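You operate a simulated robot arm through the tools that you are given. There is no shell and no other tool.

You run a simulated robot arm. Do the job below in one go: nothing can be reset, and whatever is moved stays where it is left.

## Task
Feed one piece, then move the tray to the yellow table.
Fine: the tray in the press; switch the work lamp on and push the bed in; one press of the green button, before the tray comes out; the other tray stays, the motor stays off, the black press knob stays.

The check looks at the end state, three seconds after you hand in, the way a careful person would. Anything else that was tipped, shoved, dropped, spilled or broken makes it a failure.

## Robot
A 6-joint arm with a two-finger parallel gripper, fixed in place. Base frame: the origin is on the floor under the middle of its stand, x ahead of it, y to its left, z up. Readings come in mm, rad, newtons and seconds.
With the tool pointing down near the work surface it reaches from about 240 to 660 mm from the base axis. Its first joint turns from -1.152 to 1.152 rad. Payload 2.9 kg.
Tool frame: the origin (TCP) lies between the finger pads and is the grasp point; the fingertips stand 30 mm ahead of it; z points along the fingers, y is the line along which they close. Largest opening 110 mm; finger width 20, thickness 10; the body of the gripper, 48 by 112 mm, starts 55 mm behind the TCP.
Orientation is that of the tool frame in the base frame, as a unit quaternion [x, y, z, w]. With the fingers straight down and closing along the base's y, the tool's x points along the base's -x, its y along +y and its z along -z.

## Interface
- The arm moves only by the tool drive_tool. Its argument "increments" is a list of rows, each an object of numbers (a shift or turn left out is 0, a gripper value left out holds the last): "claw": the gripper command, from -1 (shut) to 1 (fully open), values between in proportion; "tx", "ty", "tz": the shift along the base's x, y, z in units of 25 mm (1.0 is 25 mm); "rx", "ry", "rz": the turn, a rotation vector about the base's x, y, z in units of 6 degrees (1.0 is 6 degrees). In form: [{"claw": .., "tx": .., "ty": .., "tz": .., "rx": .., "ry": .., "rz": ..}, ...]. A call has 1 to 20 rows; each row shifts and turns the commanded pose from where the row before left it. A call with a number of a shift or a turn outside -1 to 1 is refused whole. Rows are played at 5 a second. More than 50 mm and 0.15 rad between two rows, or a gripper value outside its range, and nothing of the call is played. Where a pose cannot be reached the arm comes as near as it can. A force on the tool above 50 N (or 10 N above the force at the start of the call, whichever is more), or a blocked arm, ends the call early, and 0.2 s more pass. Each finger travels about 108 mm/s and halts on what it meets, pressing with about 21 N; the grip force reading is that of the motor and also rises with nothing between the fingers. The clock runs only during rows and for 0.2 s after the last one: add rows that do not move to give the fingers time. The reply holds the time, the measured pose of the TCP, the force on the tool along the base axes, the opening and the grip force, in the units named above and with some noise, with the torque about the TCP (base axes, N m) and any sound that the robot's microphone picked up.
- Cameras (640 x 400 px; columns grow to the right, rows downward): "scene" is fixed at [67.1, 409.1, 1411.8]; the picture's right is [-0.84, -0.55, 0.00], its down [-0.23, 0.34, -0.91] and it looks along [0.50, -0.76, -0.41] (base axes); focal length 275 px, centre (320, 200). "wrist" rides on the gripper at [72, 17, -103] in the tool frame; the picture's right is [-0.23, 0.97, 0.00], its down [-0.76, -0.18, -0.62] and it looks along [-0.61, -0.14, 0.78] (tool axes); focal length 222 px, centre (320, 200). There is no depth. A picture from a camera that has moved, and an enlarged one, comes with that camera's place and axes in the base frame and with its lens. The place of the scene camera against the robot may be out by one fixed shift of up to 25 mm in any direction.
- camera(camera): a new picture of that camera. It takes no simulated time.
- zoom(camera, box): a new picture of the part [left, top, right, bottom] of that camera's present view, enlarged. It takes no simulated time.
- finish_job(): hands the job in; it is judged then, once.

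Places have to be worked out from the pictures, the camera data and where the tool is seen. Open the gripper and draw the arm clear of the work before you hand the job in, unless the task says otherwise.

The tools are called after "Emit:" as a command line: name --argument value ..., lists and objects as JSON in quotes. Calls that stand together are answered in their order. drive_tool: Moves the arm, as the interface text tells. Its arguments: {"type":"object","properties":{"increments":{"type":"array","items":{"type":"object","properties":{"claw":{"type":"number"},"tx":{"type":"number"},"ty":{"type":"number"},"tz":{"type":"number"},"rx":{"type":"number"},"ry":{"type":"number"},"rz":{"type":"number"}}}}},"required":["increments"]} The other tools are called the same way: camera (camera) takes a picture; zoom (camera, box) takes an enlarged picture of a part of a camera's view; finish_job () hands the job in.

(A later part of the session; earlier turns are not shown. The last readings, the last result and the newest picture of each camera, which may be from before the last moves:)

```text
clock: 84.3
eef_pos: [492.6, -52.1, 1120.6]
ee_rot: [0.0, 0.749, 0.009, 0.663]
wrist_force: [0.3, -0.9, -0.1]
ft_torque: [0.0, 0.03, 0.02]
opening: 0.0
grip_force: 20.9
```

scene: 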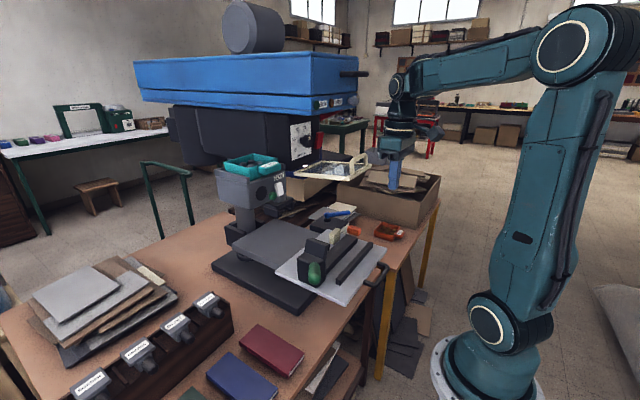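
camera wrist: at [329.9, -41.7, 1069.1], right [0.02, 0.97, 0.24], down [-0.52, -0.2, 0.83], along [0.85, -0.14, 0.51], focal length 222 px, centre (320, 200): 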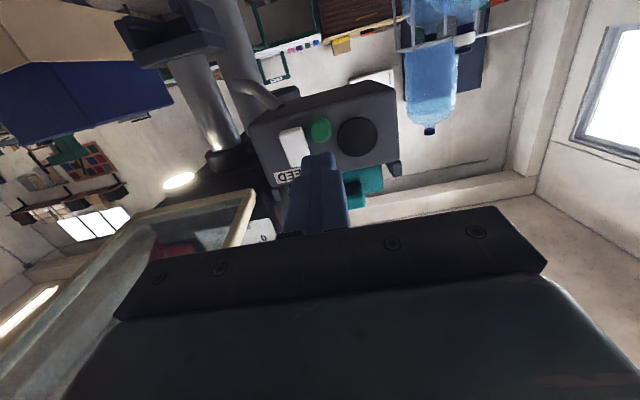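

Still no contact at tip x≈522. I check the view again before continuing.

Emit:
zoom --camera "wrist" --box '[270, 110, 390, 190]'

Emit:
zoom --camera "scene" --box '[255, 175, 305, 210]'

```text
5.00 times, centred on (330, 150) of wrist
camera zoom: at [381.2, -36.5, 1061.4], right [0.02, 0.97, 0.24], down [-0.52, -0.2, 0.83], along [0.85, -0.14, 0.51], focal length 1111 px, centre (270, 450)
```

zoom: 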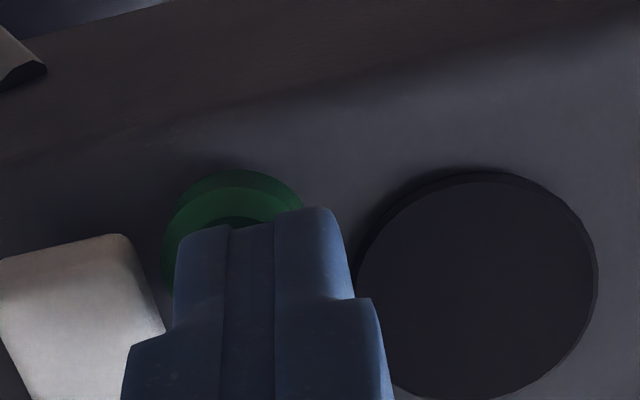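

```text
11.43 times, centred on (280, 192) of scene
camera zoom: at [67.1, 409.1, 1411.8], right [-0.84, -0.55, 0.0], down [-0.23, 0.34, -0.91], along [0.5, -0.76, -0.41], focal length 3144 px, centre (777, 286)
```

zoom: 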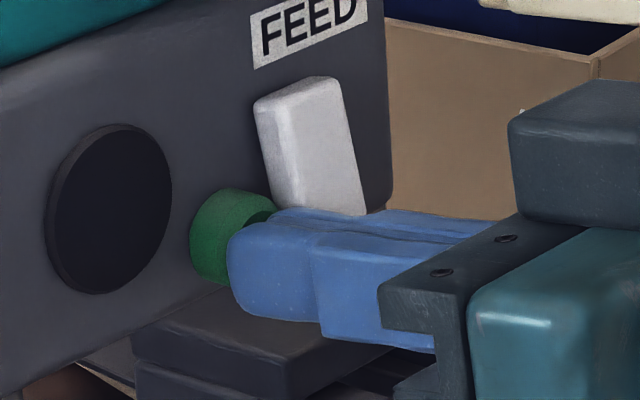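

The finger's shadow is now on the button face, so contact is very close. I continue 2 mm.

Emit:
drive_tool --increments '[{"tx": 0.08}, {}]'

```text
clock: 85.0
eef_pos: [493.4, -52.5, 1121.0]
ee_rot: [0.0, 0.748, 0.009, 0.663]
wrist_force: [-1.4, -1.0, 0.3]
ft_torque: [-0.02, -0.01, -0.03]
opening: 0.1
grip_force: 21.0
```

Maybe first contact (-1.4 N). Another 2 mm, listening for the click.

Emit:
drive_tool --increments '[{"tx": 0.08}, {}]'

```text
clock: 85.5
eef_pos: [496.3, -53.2, 1120.9]
ee_rot: [0.0, 0.748, 0.01, 0.663]
wrist_force: [-0.8, -1.0, -0.2]
ft_torque: [-0.02, -0.02, -0.02]
opening: 0.0
grip_force: 20.6
```

Contact is light and there is no click yet. Another 2 mm.

Emit:
drive_tool --increments '[{"tx": 0.08}, {}]'

```text
clock: 86.2
eef_pos: [498.4, -52.9, 1120.3]
ee_rot: [0.0, 0.749, 0.01, 0.663]
wrist_force: [-2.1, 1.1, -0.4]
ft_torque: [0.01, 0.04, 0.0]
opening: 0.0
grip_force: 20.7
```

Force is building slowly (-2.1 N), as with a spring button. Another 2 mm.

Emit:
drive_tool --increments '[{"tx": 0.08}, {}]'

```text
clock: 86.8
eef_pos: [499.9, -52.8, 1121.2]
ee_rot: [0.001, 0.749, 0.008, 0.662]
wrist_force: [-3.4, -0.3, -0.5]
ft_torque: [0.01, 0.03, -0.04]
opening: 0.1
grip_force: 21.1
heard: click
```

The click was heard: the button actuated once. I now withdraw smoothly in -x.

Emit:
drive_tool --increments '[{"tx": -0.6}, {"tx": -0.8}, {"tx": -0.8}, {}]'

Emit:
camera --camera "wrist"

Emit:
zoom --camera "scene" --box '[205, 130, 365, 250]'

Emit:
zoom --camera "scene" --box '[215, 145, 295, 200]'

```text
clock: 87.8
eef_pos: [445.3, -52.9, 1121.3]
ee_rot: [0.001, 0.749, 0.009, 0.663]
wrist_force: [-1.1, -0.3, 0.7]
ft_torque: [-0.03, -0.03, -0.04]
opening: 0.0
grip_force: 21.3
```

```text
taken
camera wrist: at [334.7, -36.4, 1062.0], right [0.02, 0.97, 0.24], down [-0.52, -0.2, 0.83], along [0.85, -0.14, 0.51], focal length 222 px, centre (320, 200)
```

wrist: 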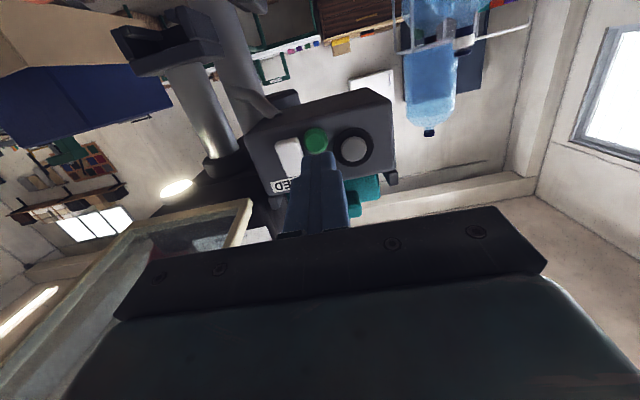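

```text
3.33 times, centred on (285, 190) of scene
camera zoom: at [67.1, 409.1, 1411.8], right [-0.84, -0.55, 0.0], down [-0.23, 0.34, -0.91], along [0.5, -0.76, -0.41], focal length 917 px, centre (437, 233)
```

zoom: 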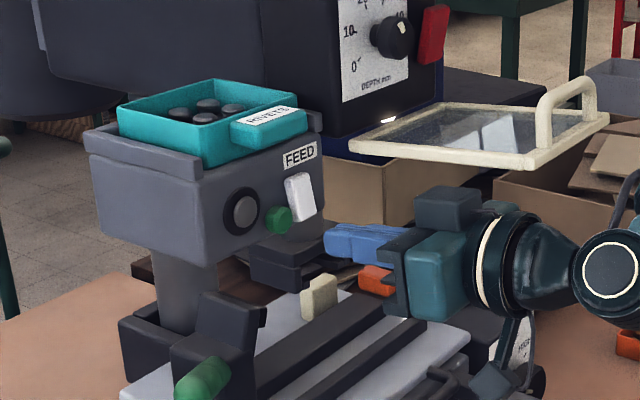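

```text
7.27 times, centred on (255, 172) of scene
camera zoom: at [67.1, 409.1, 1411.8], right [-0.84, -0.55, 0.0], down [-0.23, 0.34, -0.91], along [0.5, -0.76, -0.41], focal length 2001 px, centre (793, 400)
```

zoom: 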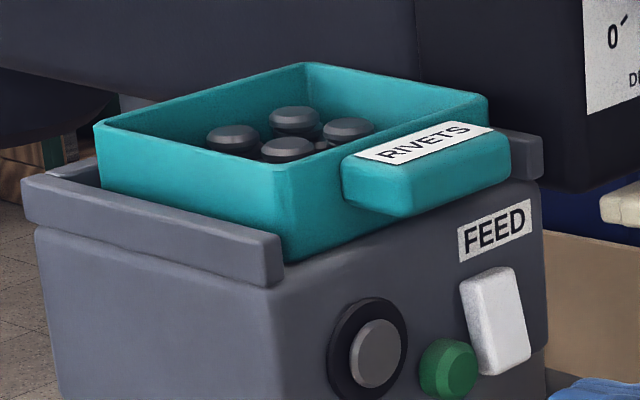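

A piece now sits in the black outlet, so exactly one was fed. Now the tray: I back off, rise to z≈1230, ease the tilt to 54° and open the gripper to inspect the tab from above.

Emit:
drive_tool --increments '[{"tx": -0.6, "claw": 1}, {"tz": 1, "ry": 0.8}, {"tz": 1, "ry": 1}, {"tz": 1, "ry": 1}, {"tz": 1, "ry": 1}, {"tz": 0.5, "ry": 1}, {}]'

Emit:
camera --camera "wrist"

Emit:
camera --camera "scene"

```text
clock: 89.3
eef_pos: [435.7, -52.2, 1237.1]
ee_rot: [0.004, 0.89, 0.008, 0.456]
wrist_force: [-0.6, -0.8, 0.7]
ft_torque: [0.03, -0.01, 0.02]
opening: 110.0
grip_force: 0.0
out of reach, approached as far as the arm can: row 1
```

```text
taken
camera wrist: at [309.2, -36.7, 1238.8], right [0.13, 0.97, 0.2], down [-0.06, -0.2, 0.98], along [0.99, -0.14, 0.03], focal length 222 px, centre (320, 200)
```

wrist: 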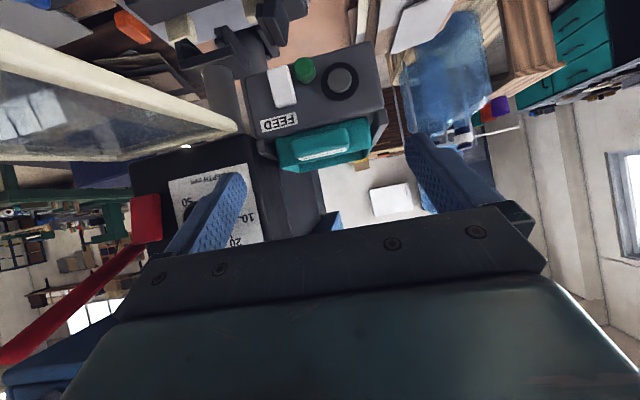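

```text
taken
```

scene: 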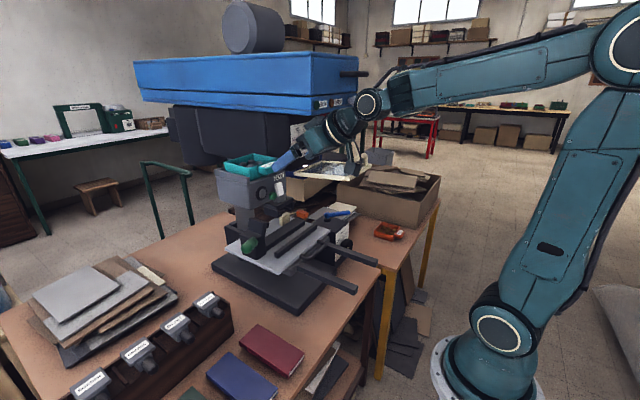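

The tray and its tab are in view between the fingers. I zoom in to measure the tab.

Emit:
zoom --camera "wrist" --box '[230, 90, 420, 210]'

Emit:
zoom --camera "scene" --box '[215, 135, 315, 205]'

Emit:
zoom --camera "wrist" --box '[0, 150, 260, 360]'

```text
3.33 times, centred on (325, 150) of wrist
camera zoom: at [309.2, -36.7, 1238.8], right [0.13, 0.97, 0.2], down [-0.06, -0.2, 0.98], along [0.99, -0.14, 0.03], focal length 740 px, centre (303, 367)
```

zoom: 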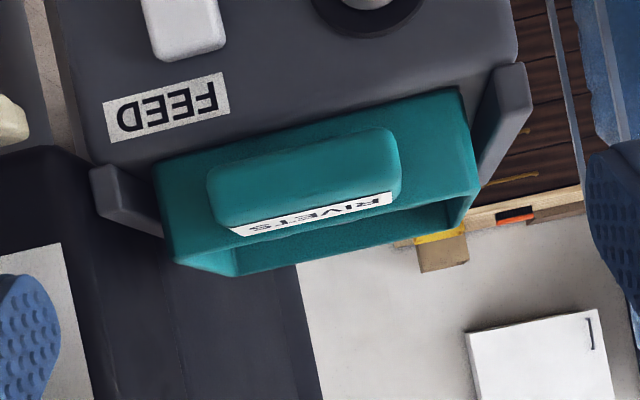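

```text
5.71 times, centred on (265, 170) of scene
camera zoom: at [67.1, 409.1, 1411.8], right [-0.84, -0.55, 0.0], down [-0.23, 0.34, -0.91], along [0.5, -0.76, -0.41], focal length 1572 px, centre (634, 371)
```

zoom: 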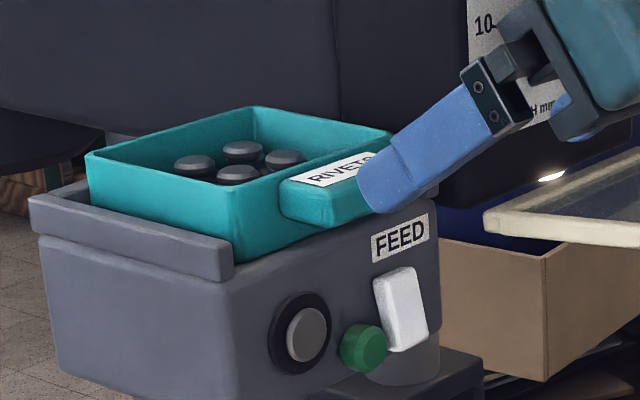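

```text
1.90 times, centred on (130, 255) of wrist
camera zoom: at [309.2, -36.7, 1238.8], right [0.13, 0.97, 0.2], down [-0.06, -0.2, 0.98], along [0.99, -0.14, 0.03], focal length 423 px, centre (682, 95)
```

zoom: 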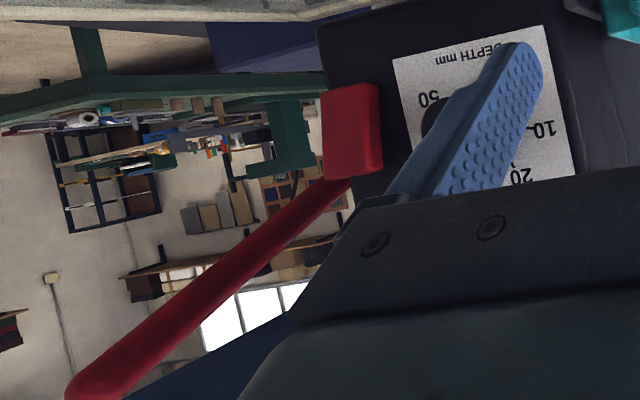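

Tab measured at x≈520–554, y -83..-29 (54 mm wide), z≈1185–1202, with the box top at z≈1169. I set tilt to 60°, narrow the opening to about 75 mm, center on y≈-56 and approach to x≈470.

Emit:
drive_tool --increments '[{"ry": -0.95, "ty": -0.15, "claw": 0.36}, {"tx": 0.7, "tz": -0.3}, {"tx": 0.7, "tz": -0.3}, {}]'

Emit:
camera --camera "wrist"

Emit:
zoom --camera "scene" --box '[215, 90, 375, 205]'

```text
clock: 90.3
eef_pos: [470.4, -56.7, 1220.6]
ee_rot: [0.002, 0.866, 0.009, 0.499]
wrist_force: [-0.3, 0.3, 0.4]
ft_torque: [-0.02, 0.02, 0.01]
opening: 74.6
grip_force: 0.0
```

```text
taken
camera wrist: at [345.6, -41.0, 1208.8], right [0.11, 0.97, 0.21], down [-0.16, -0.2, 0.97], along [0.98, -0.14, 0.13], focal length 222 px, centre (320, 200)
```

wrist: 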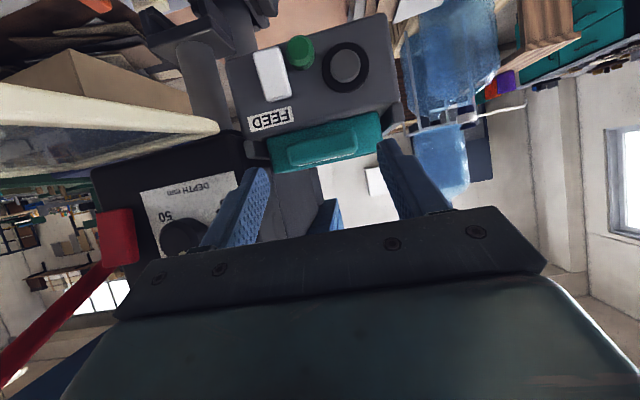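

```text
3.48 times, centred on (295, 148) of scene
camera zoom: at [67.1, 409.1, 1411.8], right [-0.84, -0.55, 0.0], down [-0.23, 0.34, -0.91], along [0.5, -0.76, -0.41], focal length 957 px, centre (407, 383)
```

zoom: 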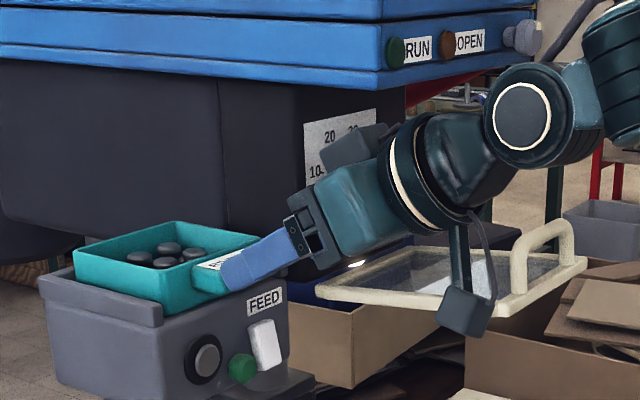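

Clearances look fine: the cube on the gripper is below and in front of the head, and the camera is clear of the guard. I advance another 30 mm along the approach line and check.

Emit:
drive_tool --increments '[{"tx": 0.4, "tz": -0.22}, {"tx": 0.4, "tz": -0.22}, {"tx": 0.4, "tz": -0.22}, {}]'

Emit:
zoom --camera "wrist" --box '[210, 90, 430, 230]'

Emit:
zoom --camera "scene" --box '[215, 90, 375, 205]'

Emit:
zoom --camera "scene" --box '[235, 140, 305, 190]'

```text
clock: 91.3
eef_pos: [502.2, -57.4, 1205.8]
ee_rot: [0.002, 0.867, 0.009, 0.499]
wrist_force: [-0.3, 1.2, 0.7]
ft_torque: [-0.01, -0.01, -0.02]
opening: 74.7
grip_force: 0.0
```

```text
2.86 times, centred on (320, 160) of wrist
camera zoom: at [375.7, -41.0, 1194.1], right [0.11, 0.97, 0.21], down [-0.16, -0.2, 0.97], along [0.98, -0.14, 0.13], focal length 635 px, centre (320, 314)
```

zoom: 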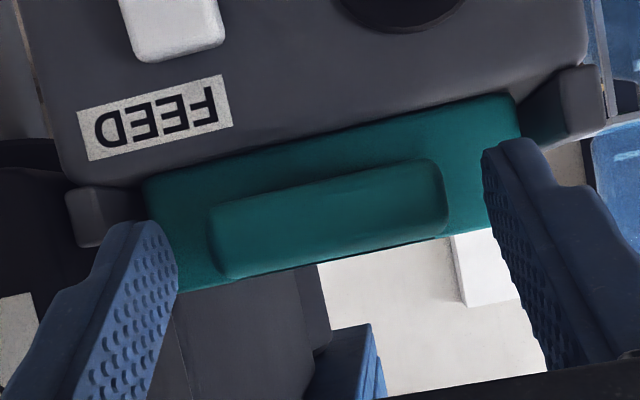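

```text
3.48 times, centred on (295, 148) of scene
camera zoom: at [67.1, 409.1, 1411.8], right [-0.84, -0.55, 0.0], down [-0.23, 0.34, -0.91], along [0.5, -0.76, -0.41], focal length 957 px, centre (407, 383)
```

zoom: 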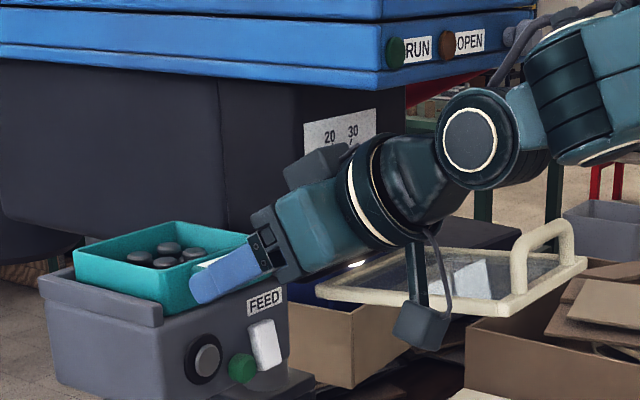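

```text
8.00 times, centred on (270, 165) of scene
camera zoom: at [67.1, 409.1, 1411.8], right [-0.84, -0.55, 0.0], down [-0.23, 0.34, -0.91], along [0.5, -0.76, -0.41], focal length 2201 px, centre (720, 480)
```

zoom: 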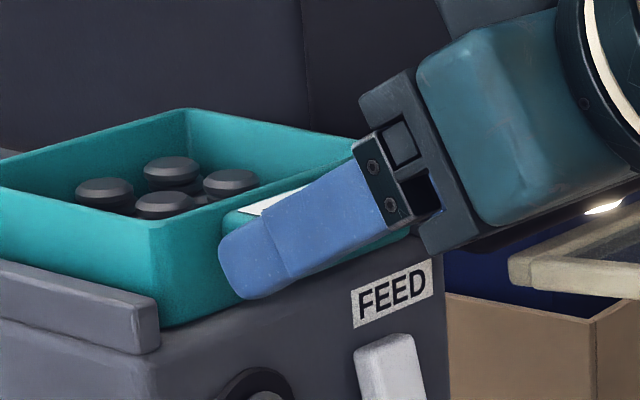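

The fingers straddle the tab with room on both sides. I make the last 16 mm move to about (518, -57, 1196), then check forces.

Emit:
drive_tool --increments '[{"tx": 0.32, "tz": -0.2}, {"tx": 0.32, "tz": -0.19}, {}]'

Emit:
zoom --camera "wrist" --box '[210, 90, 430, 230]'

Emit:
zoom --camera "scene" --box '[235, 140, 305, 190]'

Emit:
zoom --camera "scene" --box '[270, 90, 370, 170]'

```text
clock: 92.2
eef_pos: [517.1, -57.5, 1194.5]
ee_rot: [0.002, 0.866, 0.009, 0.5]
wrist_force: [-0.2, 0.1, -0.4]
ft_torque: [-0.02, -0.01, 0.0]
opening: 75.1
grip_force: 0.0
```

```text
2.86 times, centred on (320, 160) of wrist
camera zoom: at [391.0, -41.0, 1183.9], right [0.11, 0.97, 0.21], down [-0.16, -0.2, 0.97], along [0.98, -0.14, 0.13], focal length 635 px, centre (320, 314)
```

zoom: 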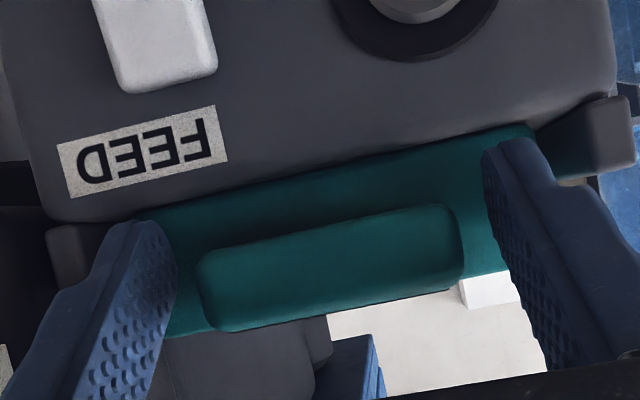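

```text
8.00 times, centred on (270, 165) of scene
camera zoom: at [67.1, 409.1, 1411.8], right [-0.84, -0.55, 0.0], down [-0.23, 0.34, -0.91], along [0.5, -0.76, -0.41], focal length 2201 px, centre (720, 480)
```

zoom: 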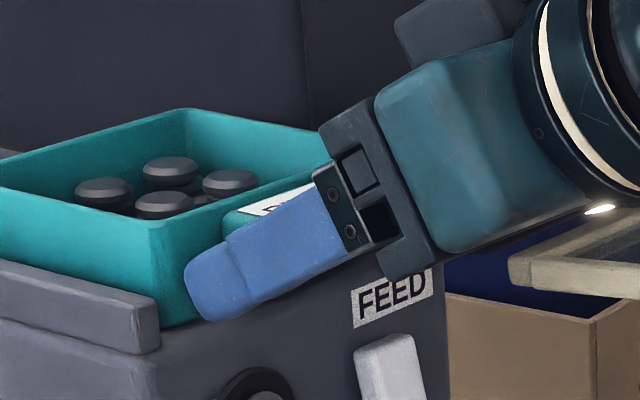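

```text
5.00 times, centred on (320, 130) of scene
camera zoom: at [67.1, 409.1, 1411.8], right [-0.84, -0.55, 0.0], down [-0.23, 0.34, -0.91], along [0.5, -0.76, -0.41], focal length 1376 px, centre (320, 550)
```

zoom: 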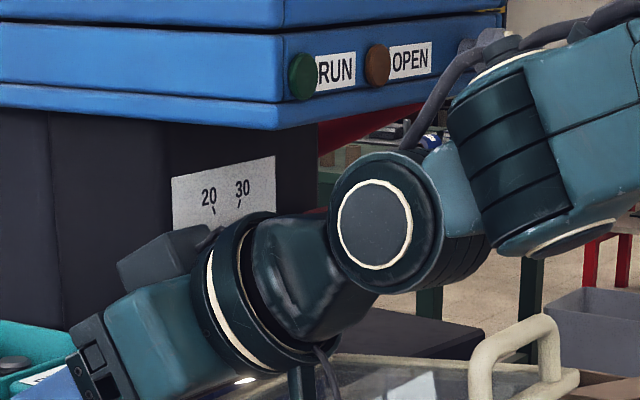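

No contact forces, and the tab (z 1183–1201) lies well within the finger pads. I close the gripper on it.

Emit:
drive_tool --increments '[{"claw": -1}, {}, {}, {}]'

Emit:
zoom --camera "wrist" --box '[210, 90, 430, 230]'

```text
clock: 93.2
eef_pos: [516.6, -57.3, 1195.4]
ee_rot: [0.002, 0.866, 0.009, 0.5]
wrist_force: [1.6, 0.8, 0.6]
ft_torque: [-0.12, 0.01, 0.06]
opening: 55.6
grip_force: 21.5
```

```text
2.86 times, centred on (320, 160) of wrist
camera zoom: at [390.9, -41.1, 1184.1], right [0.11, 0.97, 0.21], down [-0.16, -0.2, 0.97], along [0.98, -0.14, 0.13], focal length 635 px, centre (320, 314)
```

zoom: 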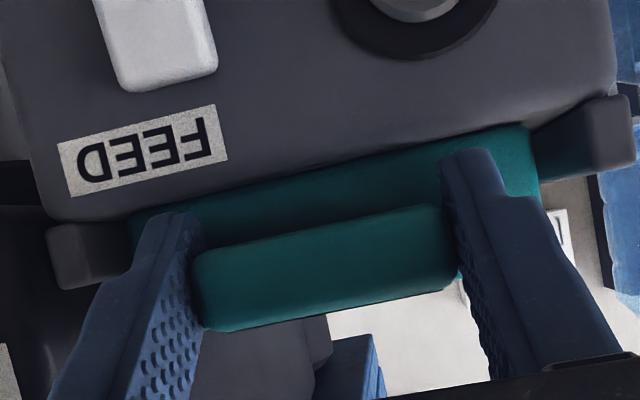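

The tab is gripped at 55.6 mm. I lift gently by 10 mm and check that the tray comes up level.

Emit:
drive_tool --increments '[{"tz": 0.2}, {"tz": 0.2}, {}]'

Emit:
zoom --camera "scene" --box '[215, 135, 305, 195]'

Emit:
zoom --camera "wrist" --box '[210, 90, 430, 230]'

```text
clock: 94.0
eef_pos: [516.4, -56.6, 1203.7]
ee_rot: [0.001, 0.866, 0.009, 0.5]
wrist_force: [-1.1, -0.3, -1.6]
ft_torque: [0.0, 0.1, -0.01]
opening: 56.0
grip_force: 20.7
```

```text
6.67 times, centred on (260, 165) of scene
camera zoom: at [67.2, 409.1, 1411.8], right [-0.84, -0.55, 0.0], down [-0.23, 0.34, -0.91], along [0.5, -0.76, -0.41], focal length 1834 px, centre (720, 433)
```

zoom: 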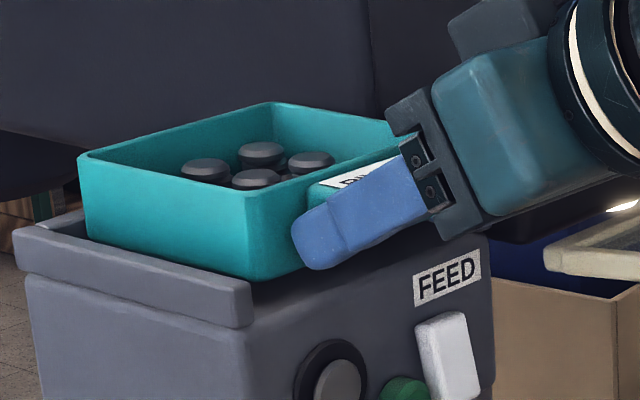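

```text
2.86 times, centred on (320, 160) of wrist
camera zoom: at [390.6, -41.1, 1193.4], right [0.11, 0.97, 0.21], down [-0.16, -0.2, 0.97], along [0.98, -0.14, 0.13], focal length 635 px, centre (320, 314)
```

zoom: 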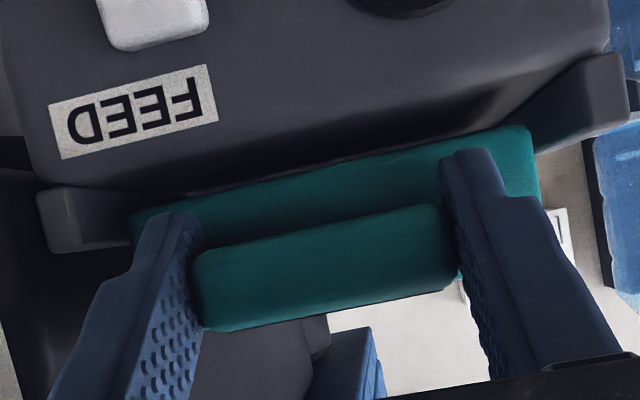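

The tray is up and level with the rivets still in it. I lift a little more while drawing it out toward the robot.

Emit:
drive_tool --increments '[{"tz": 0.3, "tx": -0.05}, {"tz": 0.3, "tx": -0.2}, {"tx": -0.3, "tz": 0.2}, {"tx": -0.4, "tz": 0.2}, {"tx": -0.4}, {}]'

Emit:
zoom --camera "scene" --box '[205, 90, 365, 200]'

```text
clock: 95.3
eef_pos: [482.4, -56.6, 1229.0]
ee_rot: [0.002, 0.867, 0.009, 0.499]
wrist_force: [0.2, 0.0, -1.5]
ft_torque: [0.0, 0.13, 0.01]
opening: 55.6
grip_force: 20.7
```

```text
3.64 times, centred on (285, 145) of scene
camera zoom: at [67.1, 409.1, 1411.8], right [-0.84, -0.55, 0.0], down [-0.23, 0.34, -0.91], along [0.5, -0.76, -0.41], focal length 1000 px, centre (447, 400)
```

zoom: 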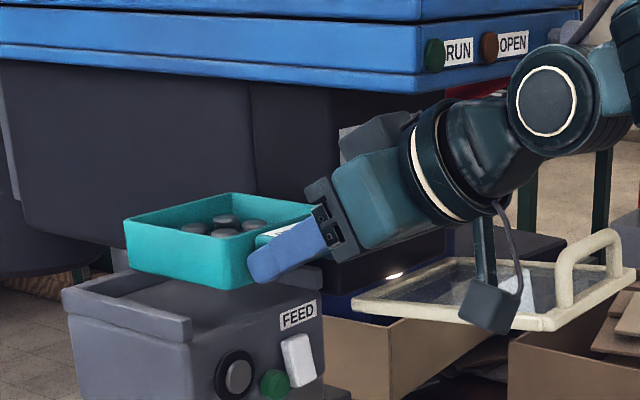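

The tray is clear above the box. I draw it back to about x≈370 while rising to z≈1280, so it can pass over the guard handle and below and in front of the head.

Emit:
drive_tool --increments '[{"tx": -0.5, "tz": 0.2}, {"tx": -0.5, "tz": 0.25, "ty": 0.07}, {"tx": -0.5, "tz": 0.25, "ty": 0.07}, {"tx": -0.5, "tz": 0.25, "ty": 0.07}, {"tx": -0.5, "tz": 0.25, "ty": 0.07}, {"tx": -0.5, "tz": 0.25, "ty": 0.07}, {"tx": -0.5, "tz": 0.25, "ty": 0.07}, {"tx": -0.5, "tz": 0.25, "ty": 0.07}, {"tx": -0.4, "tz": 0.1, "ty": 0.07}, {}]'

Emit:
camera --camera "scene"

Emit:
camera --camera "wrist"

```text
clock: 97.5
eef_pos: [372.7, -43.5, 1281.1]
ee_rot: [0.002, 0.867, 0.008, 0.499]
wrist_force: [0.2, 0.3, -1.1]
ft_torque: [-0.03, 0.1, -0.01]
opening: 55.5
grip_force: 20.6
```

```text
taken
```

scene: 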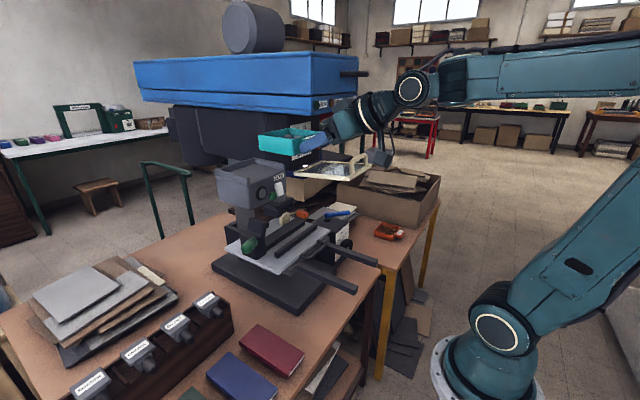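

```text
taken
camera wrist: at [247.6, -27.4, 1269.6], right [0.11, 0.97, 0.21], down [-0.16, -0.2, 0.97], along [0.98, -0.14, 0.13], focal length 222 px, centre (320, 200)
```

wrist: 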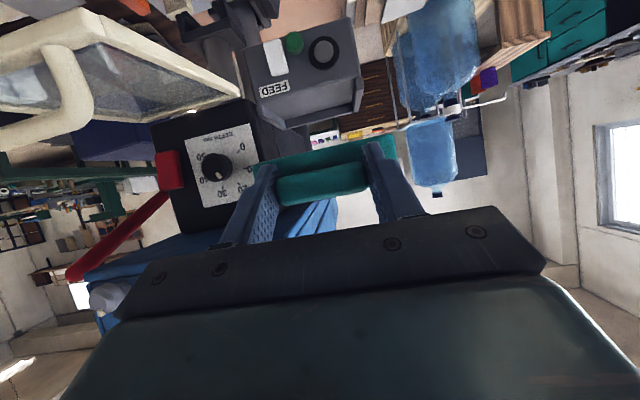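

The tray is level and everything is clear. I yaw the tool -60° in place (tray bottom at z≈1255, above the guard handle and 30 mm under the head level).

Emit:
drive_tool --increments '[{"rz": -0.8}, {"rz": -1}, {"rz": -1}, {"rz": -1}, {"rz": -1}, {"rz": -1}, {"rz": -1}, {"rz": -1}, {"rz": -1}, {"rz": -0.8}, {}]'

Emit:
camera --camera "scene"

Emit:
zoom --camera "scene" --box '[240, 80, 440, 200]'

```text
clock: 100.0
eef_pos: [373.5, -43.0, 1279.8]
ee_rot: [0.42, 0.758, -0.233, 0.442]
wrist_force: [0.3, -0.1, -1.1]
ft_torque: [0.08, 0.08, -0.04]
opening: 55.6
grip_force: 20.9
```

```text
taken
```

scene: 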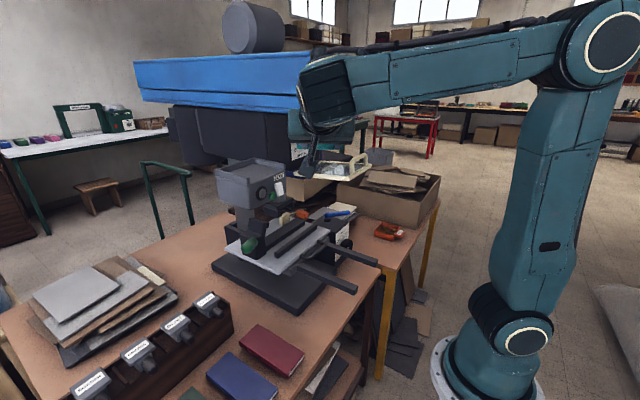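

```text
3.20 times, centred on (340, 140) of scene
camera zoom: at [67.2, 409.1, 1411.8], right [-0.84, -0.55, 0.0], down [-0.23, 0.34, -0.91], along [0.5, -0.76, -0.41], focal length 880 px, centre (256, 392)
```

zoom: 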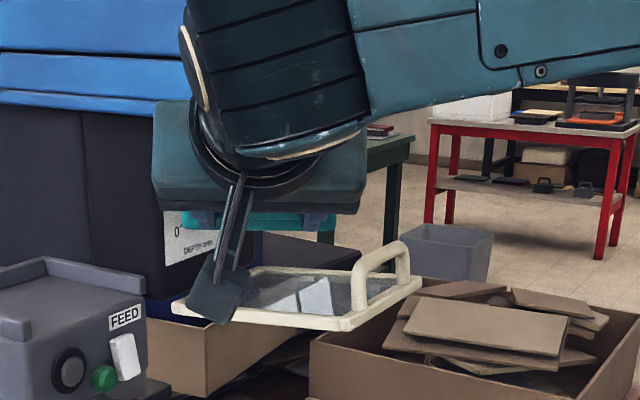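

Yaw is about -58° and the tray still level. I move toward -y over the guard, first pulling x in to about 343 for margin to the depth knob.

Emit:
drive_tool --increments '[{"tx": -0.4, "ty": -0.3}, {"tx": -0.4, "ty": -0.5}, {"tx": -0.4, "ty": -0.6}, {"ty": -0.6}, {"ty": -0.6}, {"ty": -0.6}, {"ty": -0.6}, {"ty": -0.6}, {"ty": -0.6}, {"ty": -0.6}, {"ty": -0.6}, {"ty": -0.6}, {"ty": -0.6}, {"ty": -0.5}, {}]'

Emit:
camera --camera "scene"

Emit:
camera --camera "wrist"

```text
clock: 103.2
eef_pos: [342.8, -240.8, 1280.1]
ee_rot: [0.419, 0.758, -0.232, 0.442]
wrist_force: [-0.4, -0.1, -2.5]
ft_torque: [0.11, 0.03, 0.01]
opening: 55.9
grip_force: 20.5
```

```text
taken
```

scene: 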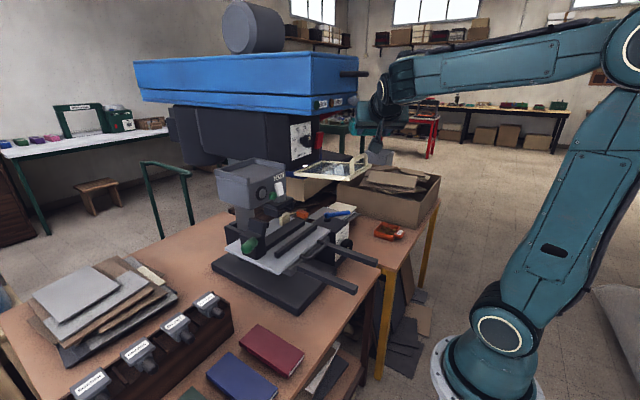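

```text
taken
camera wrist: at [290.0, -125.8, 1270.2], right [0.88, 0.43, 0.21], down [-0.25, 0.03, 0.97], along [0.41, -0.9, 0.13], focal length 222 px, centre (320, 200)
```

wrist: 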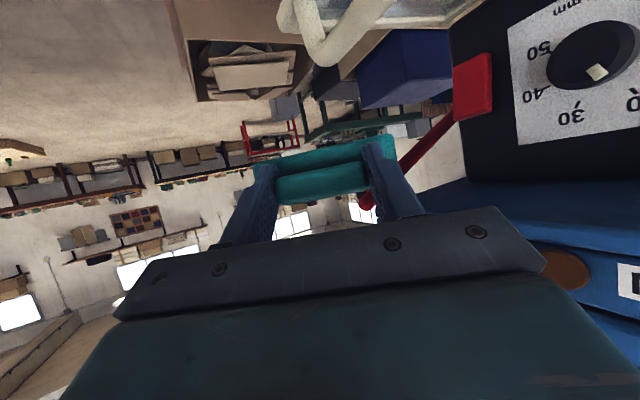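

A red lever runs from the red paddle out to about (471, -378, 1328), so I must keep the tray well clear of it. I pull x in by about 30 mm first, then check again.

Emit:
drive_tool --increments '[{"tx": -0.4}, {"tx": -0.4}, {"tx": -0.4}, {}]'

Emit:
zoom --camera "wrist" --box '[230, 20, 520, 240]'

Emit:
zoom --camera "scene" --box '[290, 80, 450, 200]'

```text
clock: 104.2
eef_pos: [312.9, -241.0, 1281.5]
ee_rot: [0.419, 0.758, -0.233, 0.442]
wrist_force: [1.0, 0.0, -2.1]
ft_torque: [0.07, 0.06, 0.01]
opening: 55.8
grip_force: 20.8
```

```text
1.82 times, centred on (375, 130) of wrist
camera zoom: at [259.7, -126.7, 1270.0], right [0.88, 0.43, 0.21], down [-0.25, 0.03, 0.97], along [0.41, -0.9, 0.13], focal length 404 px, centre (220, 327)
```

zoom: 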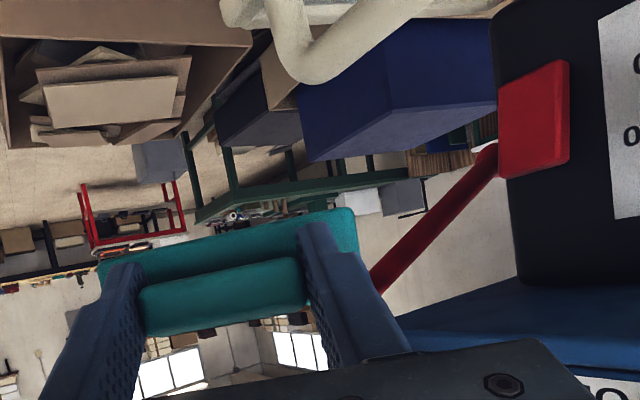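

```text
3.33 times, centred on (370, 140) of scene
camera zoom: at [67.1, 409.1, 1411.8], right [-0.84, -0.55, 0.0], down [-0.23, 0.34, -0.91], along [0.5, -0.76, -0.41], focal length 917 px, centre (153, 400)
```

zoom: 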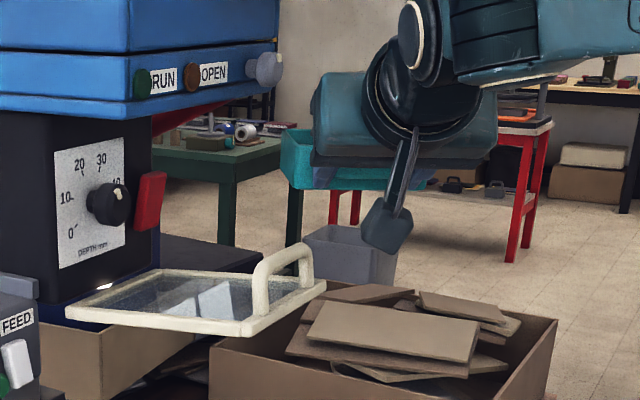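

Clear of the lever now. I continue in -y to about y≈-420 at x≈313.

Emit:
drive_tool --increments '[{"ty": -0.4}, {"ty": -0.6}, {"ty": -0.6}, {"ty": -0.6}, {"ty": -0.6}, {"ty": -0.6}, {"ty": -0.6}, {"ty": -0.6}, {"ty": -0.6}, {"ty": -0.6}, {"ty": -0.6}, {"ty": -0.6}, {"ty": -0.3}, {}]'

Emit:
camera --camera "scene"

Emit:
camera --camera "wrist"

```text
clock: 107.2
eef_pos: [312.2, -423.3, 1280.1]
ee_rot: [0.419, 0.758, -0.232, 0.441]
wrist_force: [0.5, 0.1, -1.4]
ft_torque: [0.07, 0.03, -0.02]
opening: 55.8
grip_force: 21.0
```

```text
taken
```

scene: 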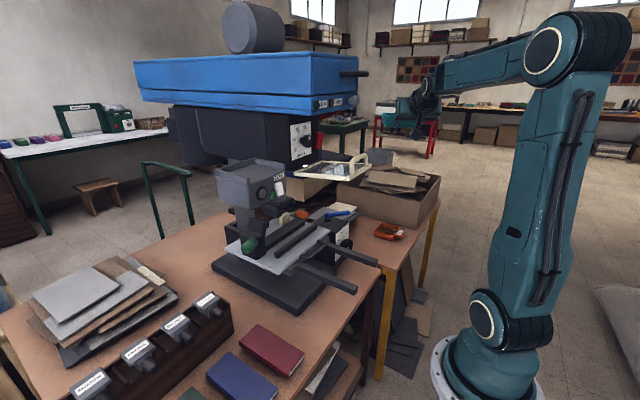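

```text
taken
camera wrist: at [259.5, -308.4, 1268.8], right [0.88, 0.43, 0.21], down [-0.25, 0.03, 0.97], along [0.41, -0.9, 0.13], focal length 222 px, centre (320, 200)
```

wrist: 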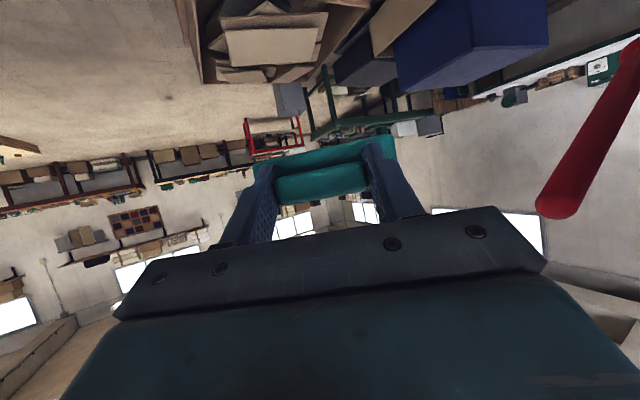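

The lever's end is safely to the right (x≈471). I now lower to z≈900 here, in open space in front of the yellow table's edge.

Emit:
drive_tool --increments '[{"tz": -0.4}, {"tz": -0.7}, {"tz": -0.8}, {"tz": -0.8}, {"tz": -0.8}, {"tz": -0.8}, {"tz": -0.8}, {"tz": -0.8}, {"tz": -0.8}, {"tz": -0.8}, {"tz": -0.8}, {"tz": -0.8}, {"tz": -0.8}, {"tz": -0.8}, {"tz": -0.8}, {"tz": -0.8}, {"tz": -0.8}, {"tz": -0.7}, {"tz": -0.5}, {}]'

Emit:
camera --camera "scene"

Emit:
camera --camera "wrist"

```text
clock: 111.3
eef_pos: [312.6, -422.7, 923.7]
ee_rot: [0.419, 0.759, -0.232, 0.442]
wrist_force: [0.1, 0.0, -2.2]
ft_torque: [0.06, 0.05, 0.0]
opening: 56.1
grip_force: 20.8
```

```text
taken
```

scene: 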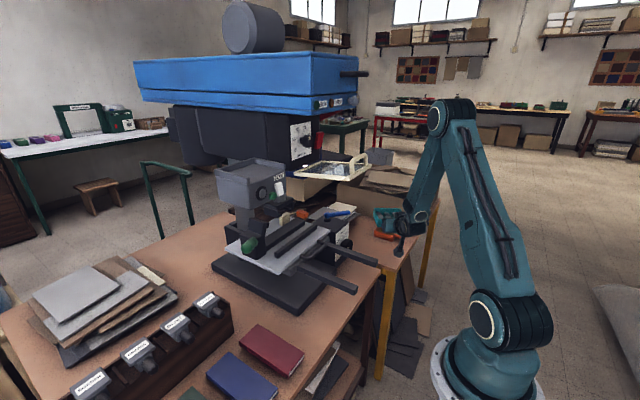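

```text
taken
camera wrist: at [259.8, -307.7, 911.7], right [0.88, 0.43, 0.21], down [-0.25, 0.03, 0.97], along [0.41, -0.9, 0.13], focal length 222 px, centre (320, 200)
```

wrist: 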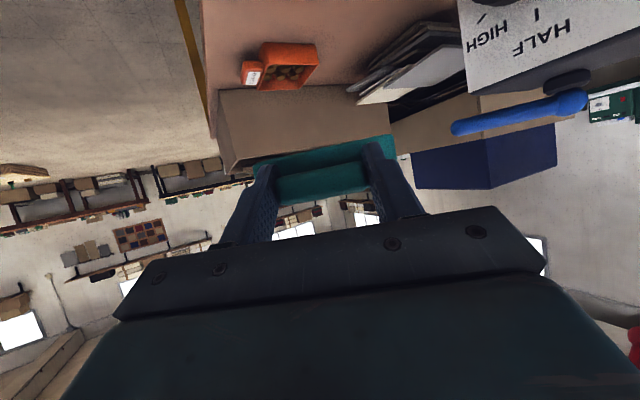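

At z≈924 I can see the yellow table, the orange tray and the box's blue lever. I zoom to measure the table height and the free space.

Emit:
zoom --camera "wrist" --box '[170, 0, 480, 200]'

Emit:
zoom --camera "scene" --box '[330, 180, 450, 280]'

```text
2.00 times, centred on (325, 100) of wrist
camera zoom: at [259.8, -307.7, 911.7], right [0.88, 0.43, 0.21], down [-0.25, 0.03, 0.97], along [0.41, -0.9, 0.13], focal length 444 px, centre (310, 400)
```

zoom: 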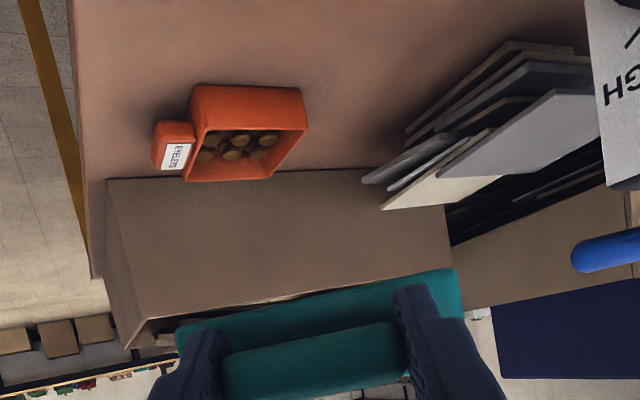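

```text
4.00 times, centred on (390, 230) of scene
camera zoom: at [67.1, 409.1, 1411.8], right [-0.84, -0.55, 0.0], down [-0.23, 0.34, -0.91], along [0.5, -0.76, -0.41], focal length 1100 px, centre (40, 80)
```

zoom: 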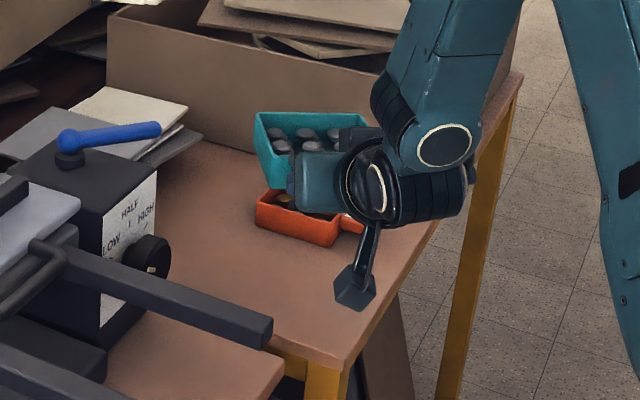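

Rivets are all in the tray. The yellow table top works out at z≈710, with free space y -478..-646 between its edge and the orange tray. I yaw to about -48° and move above the drop spot at TCP≈(335, -496), still at z≈924.

Emit:
drive_tool --increments '[{"rz": 0.8}, {"rz": 0.8}, {"ty": -0.5, "tx": 0.1}, {"ty": -0.5, "tx": 0.15}, {"ty": -0.5, "tx": 0.15}, {"ty": -0.5, "tx": 0.15}, {"ty": -0.5, "tx": 0.15}, {"ty": -0.45, "tx": 0.2}, {}]'

Emit:
camera --camera "wrist"

Emit:
zoom --camera "scene" --box '[320, 170, 460, 280]'

```text
clock: 113.3
eef_pos: [334.3, -496.1, 922.3]
ee_rot: [0.354, 0.791, -0.195, 0.459]
wrist_force: [0.1, -0.7, -2.0]
ft_torque: [0.04, 0.09, -0.02]
opening: 55.9
grip_force: 21.4
```

```text
taken
camera wrist: at [263.8, -391.8, 911.4], right [0.79, 0.57, 0.21], down [-0.25, -0.01, 0.97], along [0.55, -0.82, 0.13], focal length 222 px, centre (320, 200)
```

wrist: 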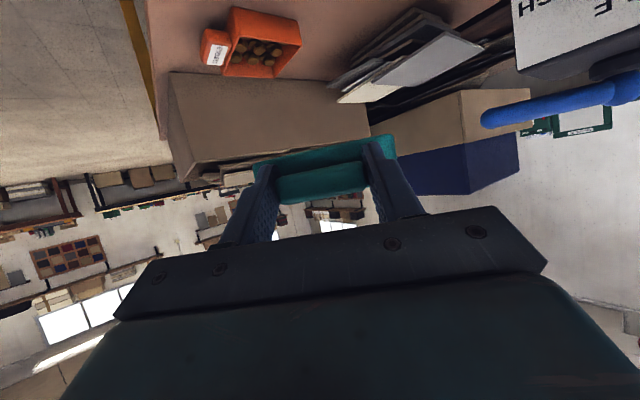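

```text
3.64 times, centred on (390, 225) of scene
camera zoom: at [67.1, 409.1, 1411.8], right [-0.84, -0.55, 0.0], down [-0.23, 0.34, -0.91], along [0.5, -0.76, -0.41], focal length 1000 px, centre (66, 109)
```

zoom: 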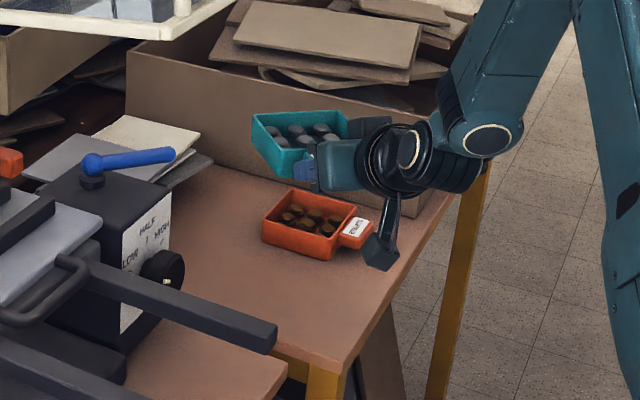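

The spot is reachable. I zoom in to verify the clearance to the orange tray and the table edge before lowering.

Emit:
zoom --camera "wrist" --box '[120, 0, 420, 200]'

```text
2.00 times, centred on (270, 100) of wrist
camera zoom: at [263.8, -391.8, 911.4], right [0.79, 0.57, 0.21], down [-0.25, -0.01, 0.97], along [0.55, -0.82, 0.13], focal length 444 px, centre (420, 400)
```

zoom: 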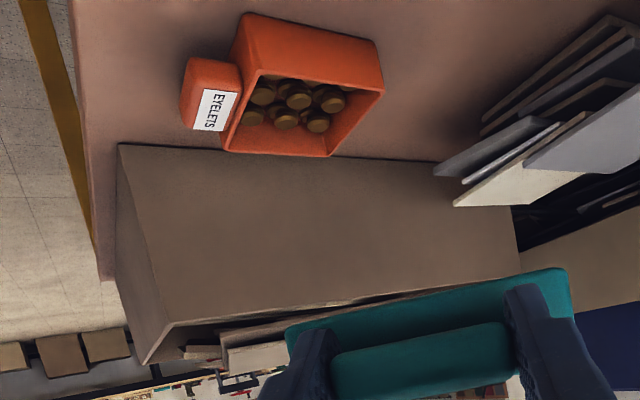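

The orange tray's near side is at y≈-653, giving about 20 mm margin on that side and about 10 mm at the table's edge. I shift 4 mm further from the edge and lower to z≈790.

Emit:
drive_tool --increments '[{"ty": -0.16}, {"tz": -0.6}, {"tz": -0.8}, {"tz": -0.8}, {"tz": -0.8}, {"tz": -0.8}, {"tz": -0.8}, {"tz": -0.6}, {}]'

Emit:
camera --camera "wrist"

Emit:
zoom --camera "scene" --box '[320, 180, 460, 290]'

```text
clock: 115.3
eef_pos: [336.9, -501.9, 792.7]
ee_rot: [0.354, 0.79, -0.195, 0.46]
wrist_force: [-0.3, 0.0, -1.8]
ft_torque: [0.04, 0.07, -0.01]
opening: 55.6
grip_force: 20.9
```

```text
taken
camera wrist: at [264.6, -396.9, 781.3], right [0.79, 0.57, 0.21], down [-0.25, -0.01, 0.97], along [0.55, -0.82, 0.13], focal length 222 px, centre (320, 200)
```

wrist: 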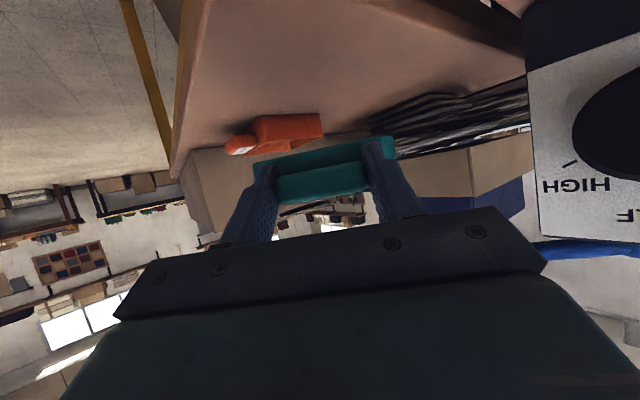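

```text
3.64 times, centred on (390, 235) of scene
camera zoom: at [67.1, 409.1, 1411.8], right [-0.84, -0.55, 0.0], down [-0.23, 0.34, -0.91], along [0.5, -0.76, -0.41], focal length 1000 px, centre (66, 73)
```

zoom: 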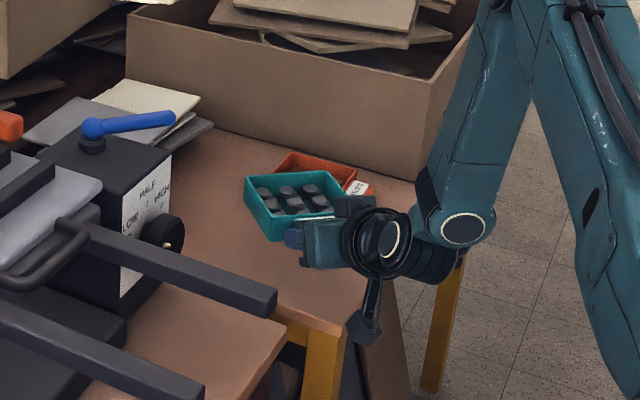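

Everything is clear: the gripper is away from the box and the camera is off the table edge. I lower another 42 mm, then look again.

Emit:
drive_tool --increments '[{"tz": -0.5}, {"tz": -0.5}, {"tz": -0.4}, {"tz": -0.3}, {}]'

Emit:
zoom --camera "scene" --box '[340, 200, 440, 280]'

Emit:
camera --camera "wrist"

```text
clock: 116.5
eef_pos: [336.2, -501.5, 750.1]
ee_rot: [0.355, 0.79, -0.196, 0.46]
wrist_force: [-0.4, 0.3, -1.5]
ft_torque: [0.09, 0.05, 0.02]
opening: 55.6
grip_force: 21.4
```

```text
5.00 times, centred on (390, 240) of scene
camera zoom: at [67.1, 409.1, 1411.8], right [-0.84, -0.55, 0.0], down [-0.23, 0.34, -0.91], along [0.5, -0.76, -0.41], focal length 1376 px, centre (-30, 0)
```

zoom: 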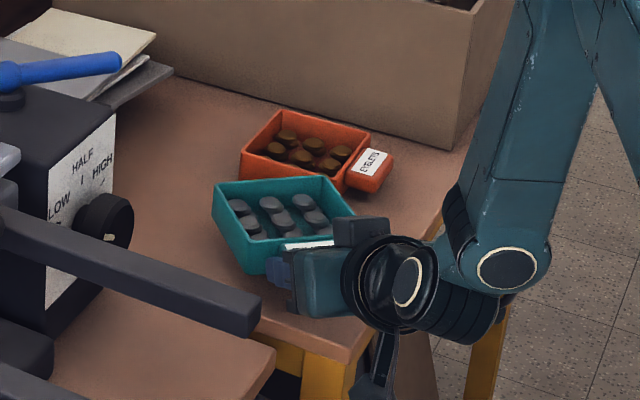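

```text
taken
camera wrist: at [264.4, -397.0, 739.5], right [0.79, 0.57, 0.21], down [-0.25, -0.01, 0.97], along [0.55, -0.82, 0.13], focal length 222 px, centre (320, 200)
```

wrist: 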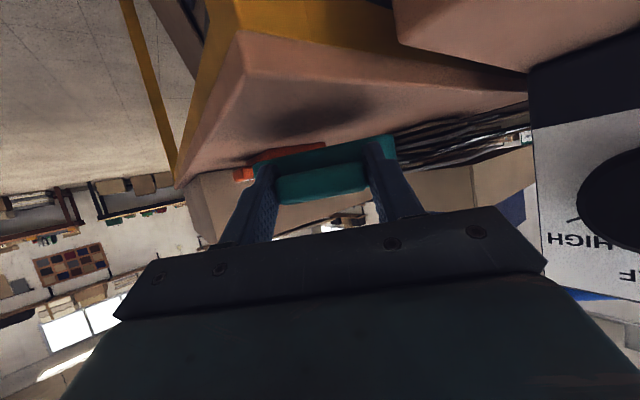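

The tray's shadow is on the table just below it. I lower in 3 mm steps and watch for the load to transfer.

Emit:
drive_tool --increments '[{"tz": -0.12}, {"tz": -0.12}, {}]'

Emit:
drive_tool --increments '[{"tz": -0.1}, {}]'

Emit:
zoom --camera "scene" --box '[350, 210, 420, 270]'

```text
clock: 117.3
eef_pos: [336.8, -501.3, 745.4]
ee_rot: [0.354, 0.791, -0.195, 0.459]
wrist_force: [0.2, -0.9, -1.9]
ft_torque: [0.1, 0.05, 0.01]
opening: 55.8
grip_force: 21.2
```

```text
clock: 118.0
eef_pos: [336.2, -500.9, 743.1]
ee_rot: [0.355, 0.791, -0.195, 0.459]
wrist_force: [-0.7, 0.6, -1.4]
ft_torque: [0.05, 0.06, -0.01]
opening: 55.8
grip_force: 20.8
```

```text
6.67 times, centred on (385, 240) of scene
camera zoom: at [67.1, 409.1, 1411.8], right [-0.84, -0.55, 0.0], down [-0.23, 0.34, -0.91], along [0.5, -0.76, -0.41], focal length 1834 px, centre (-113, -67)
```

zoom: 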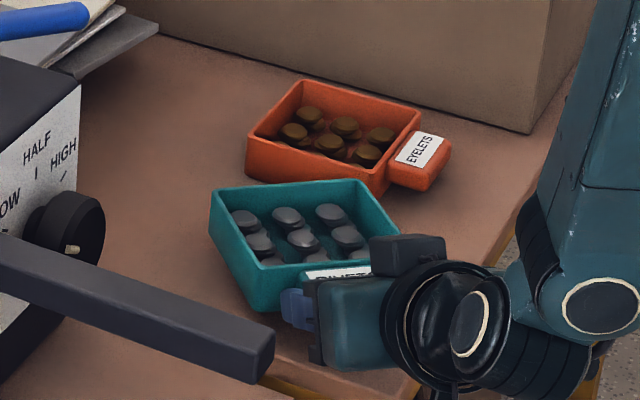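

No contact yet, and about 15 mm gap remains to the orange tray. I continue in 2.5 mm steps.

Emit:
drive_tool --increments '[{"tz": -0.1}, {}]'

Emit:
drive_tool --increments '[{"tz": -0.1}, {}]'

```text
clock: 118.5
eef_pos: [335.7, -500.9, 739.0]
ee_rot: [0.354, 0.791, -0.195, 0.46]
wrist_force: [0.7, -0.3, -2.0]
ft_torque: [0.07, 0.06, -0.04]
opening: 55.8
grip_force: 21.4
```

```text
clock: 119.2
eef_pos: [336.3, -499.8, 737.0]
ee_rot: [0.355, 0.79, -0.196, 0.46]
wrist_force: [0.1, 0.7, -2.2]
ft_torque: [0.06, 0.05, 0.0]
opening: 55.8
grip_force: 20.7
```

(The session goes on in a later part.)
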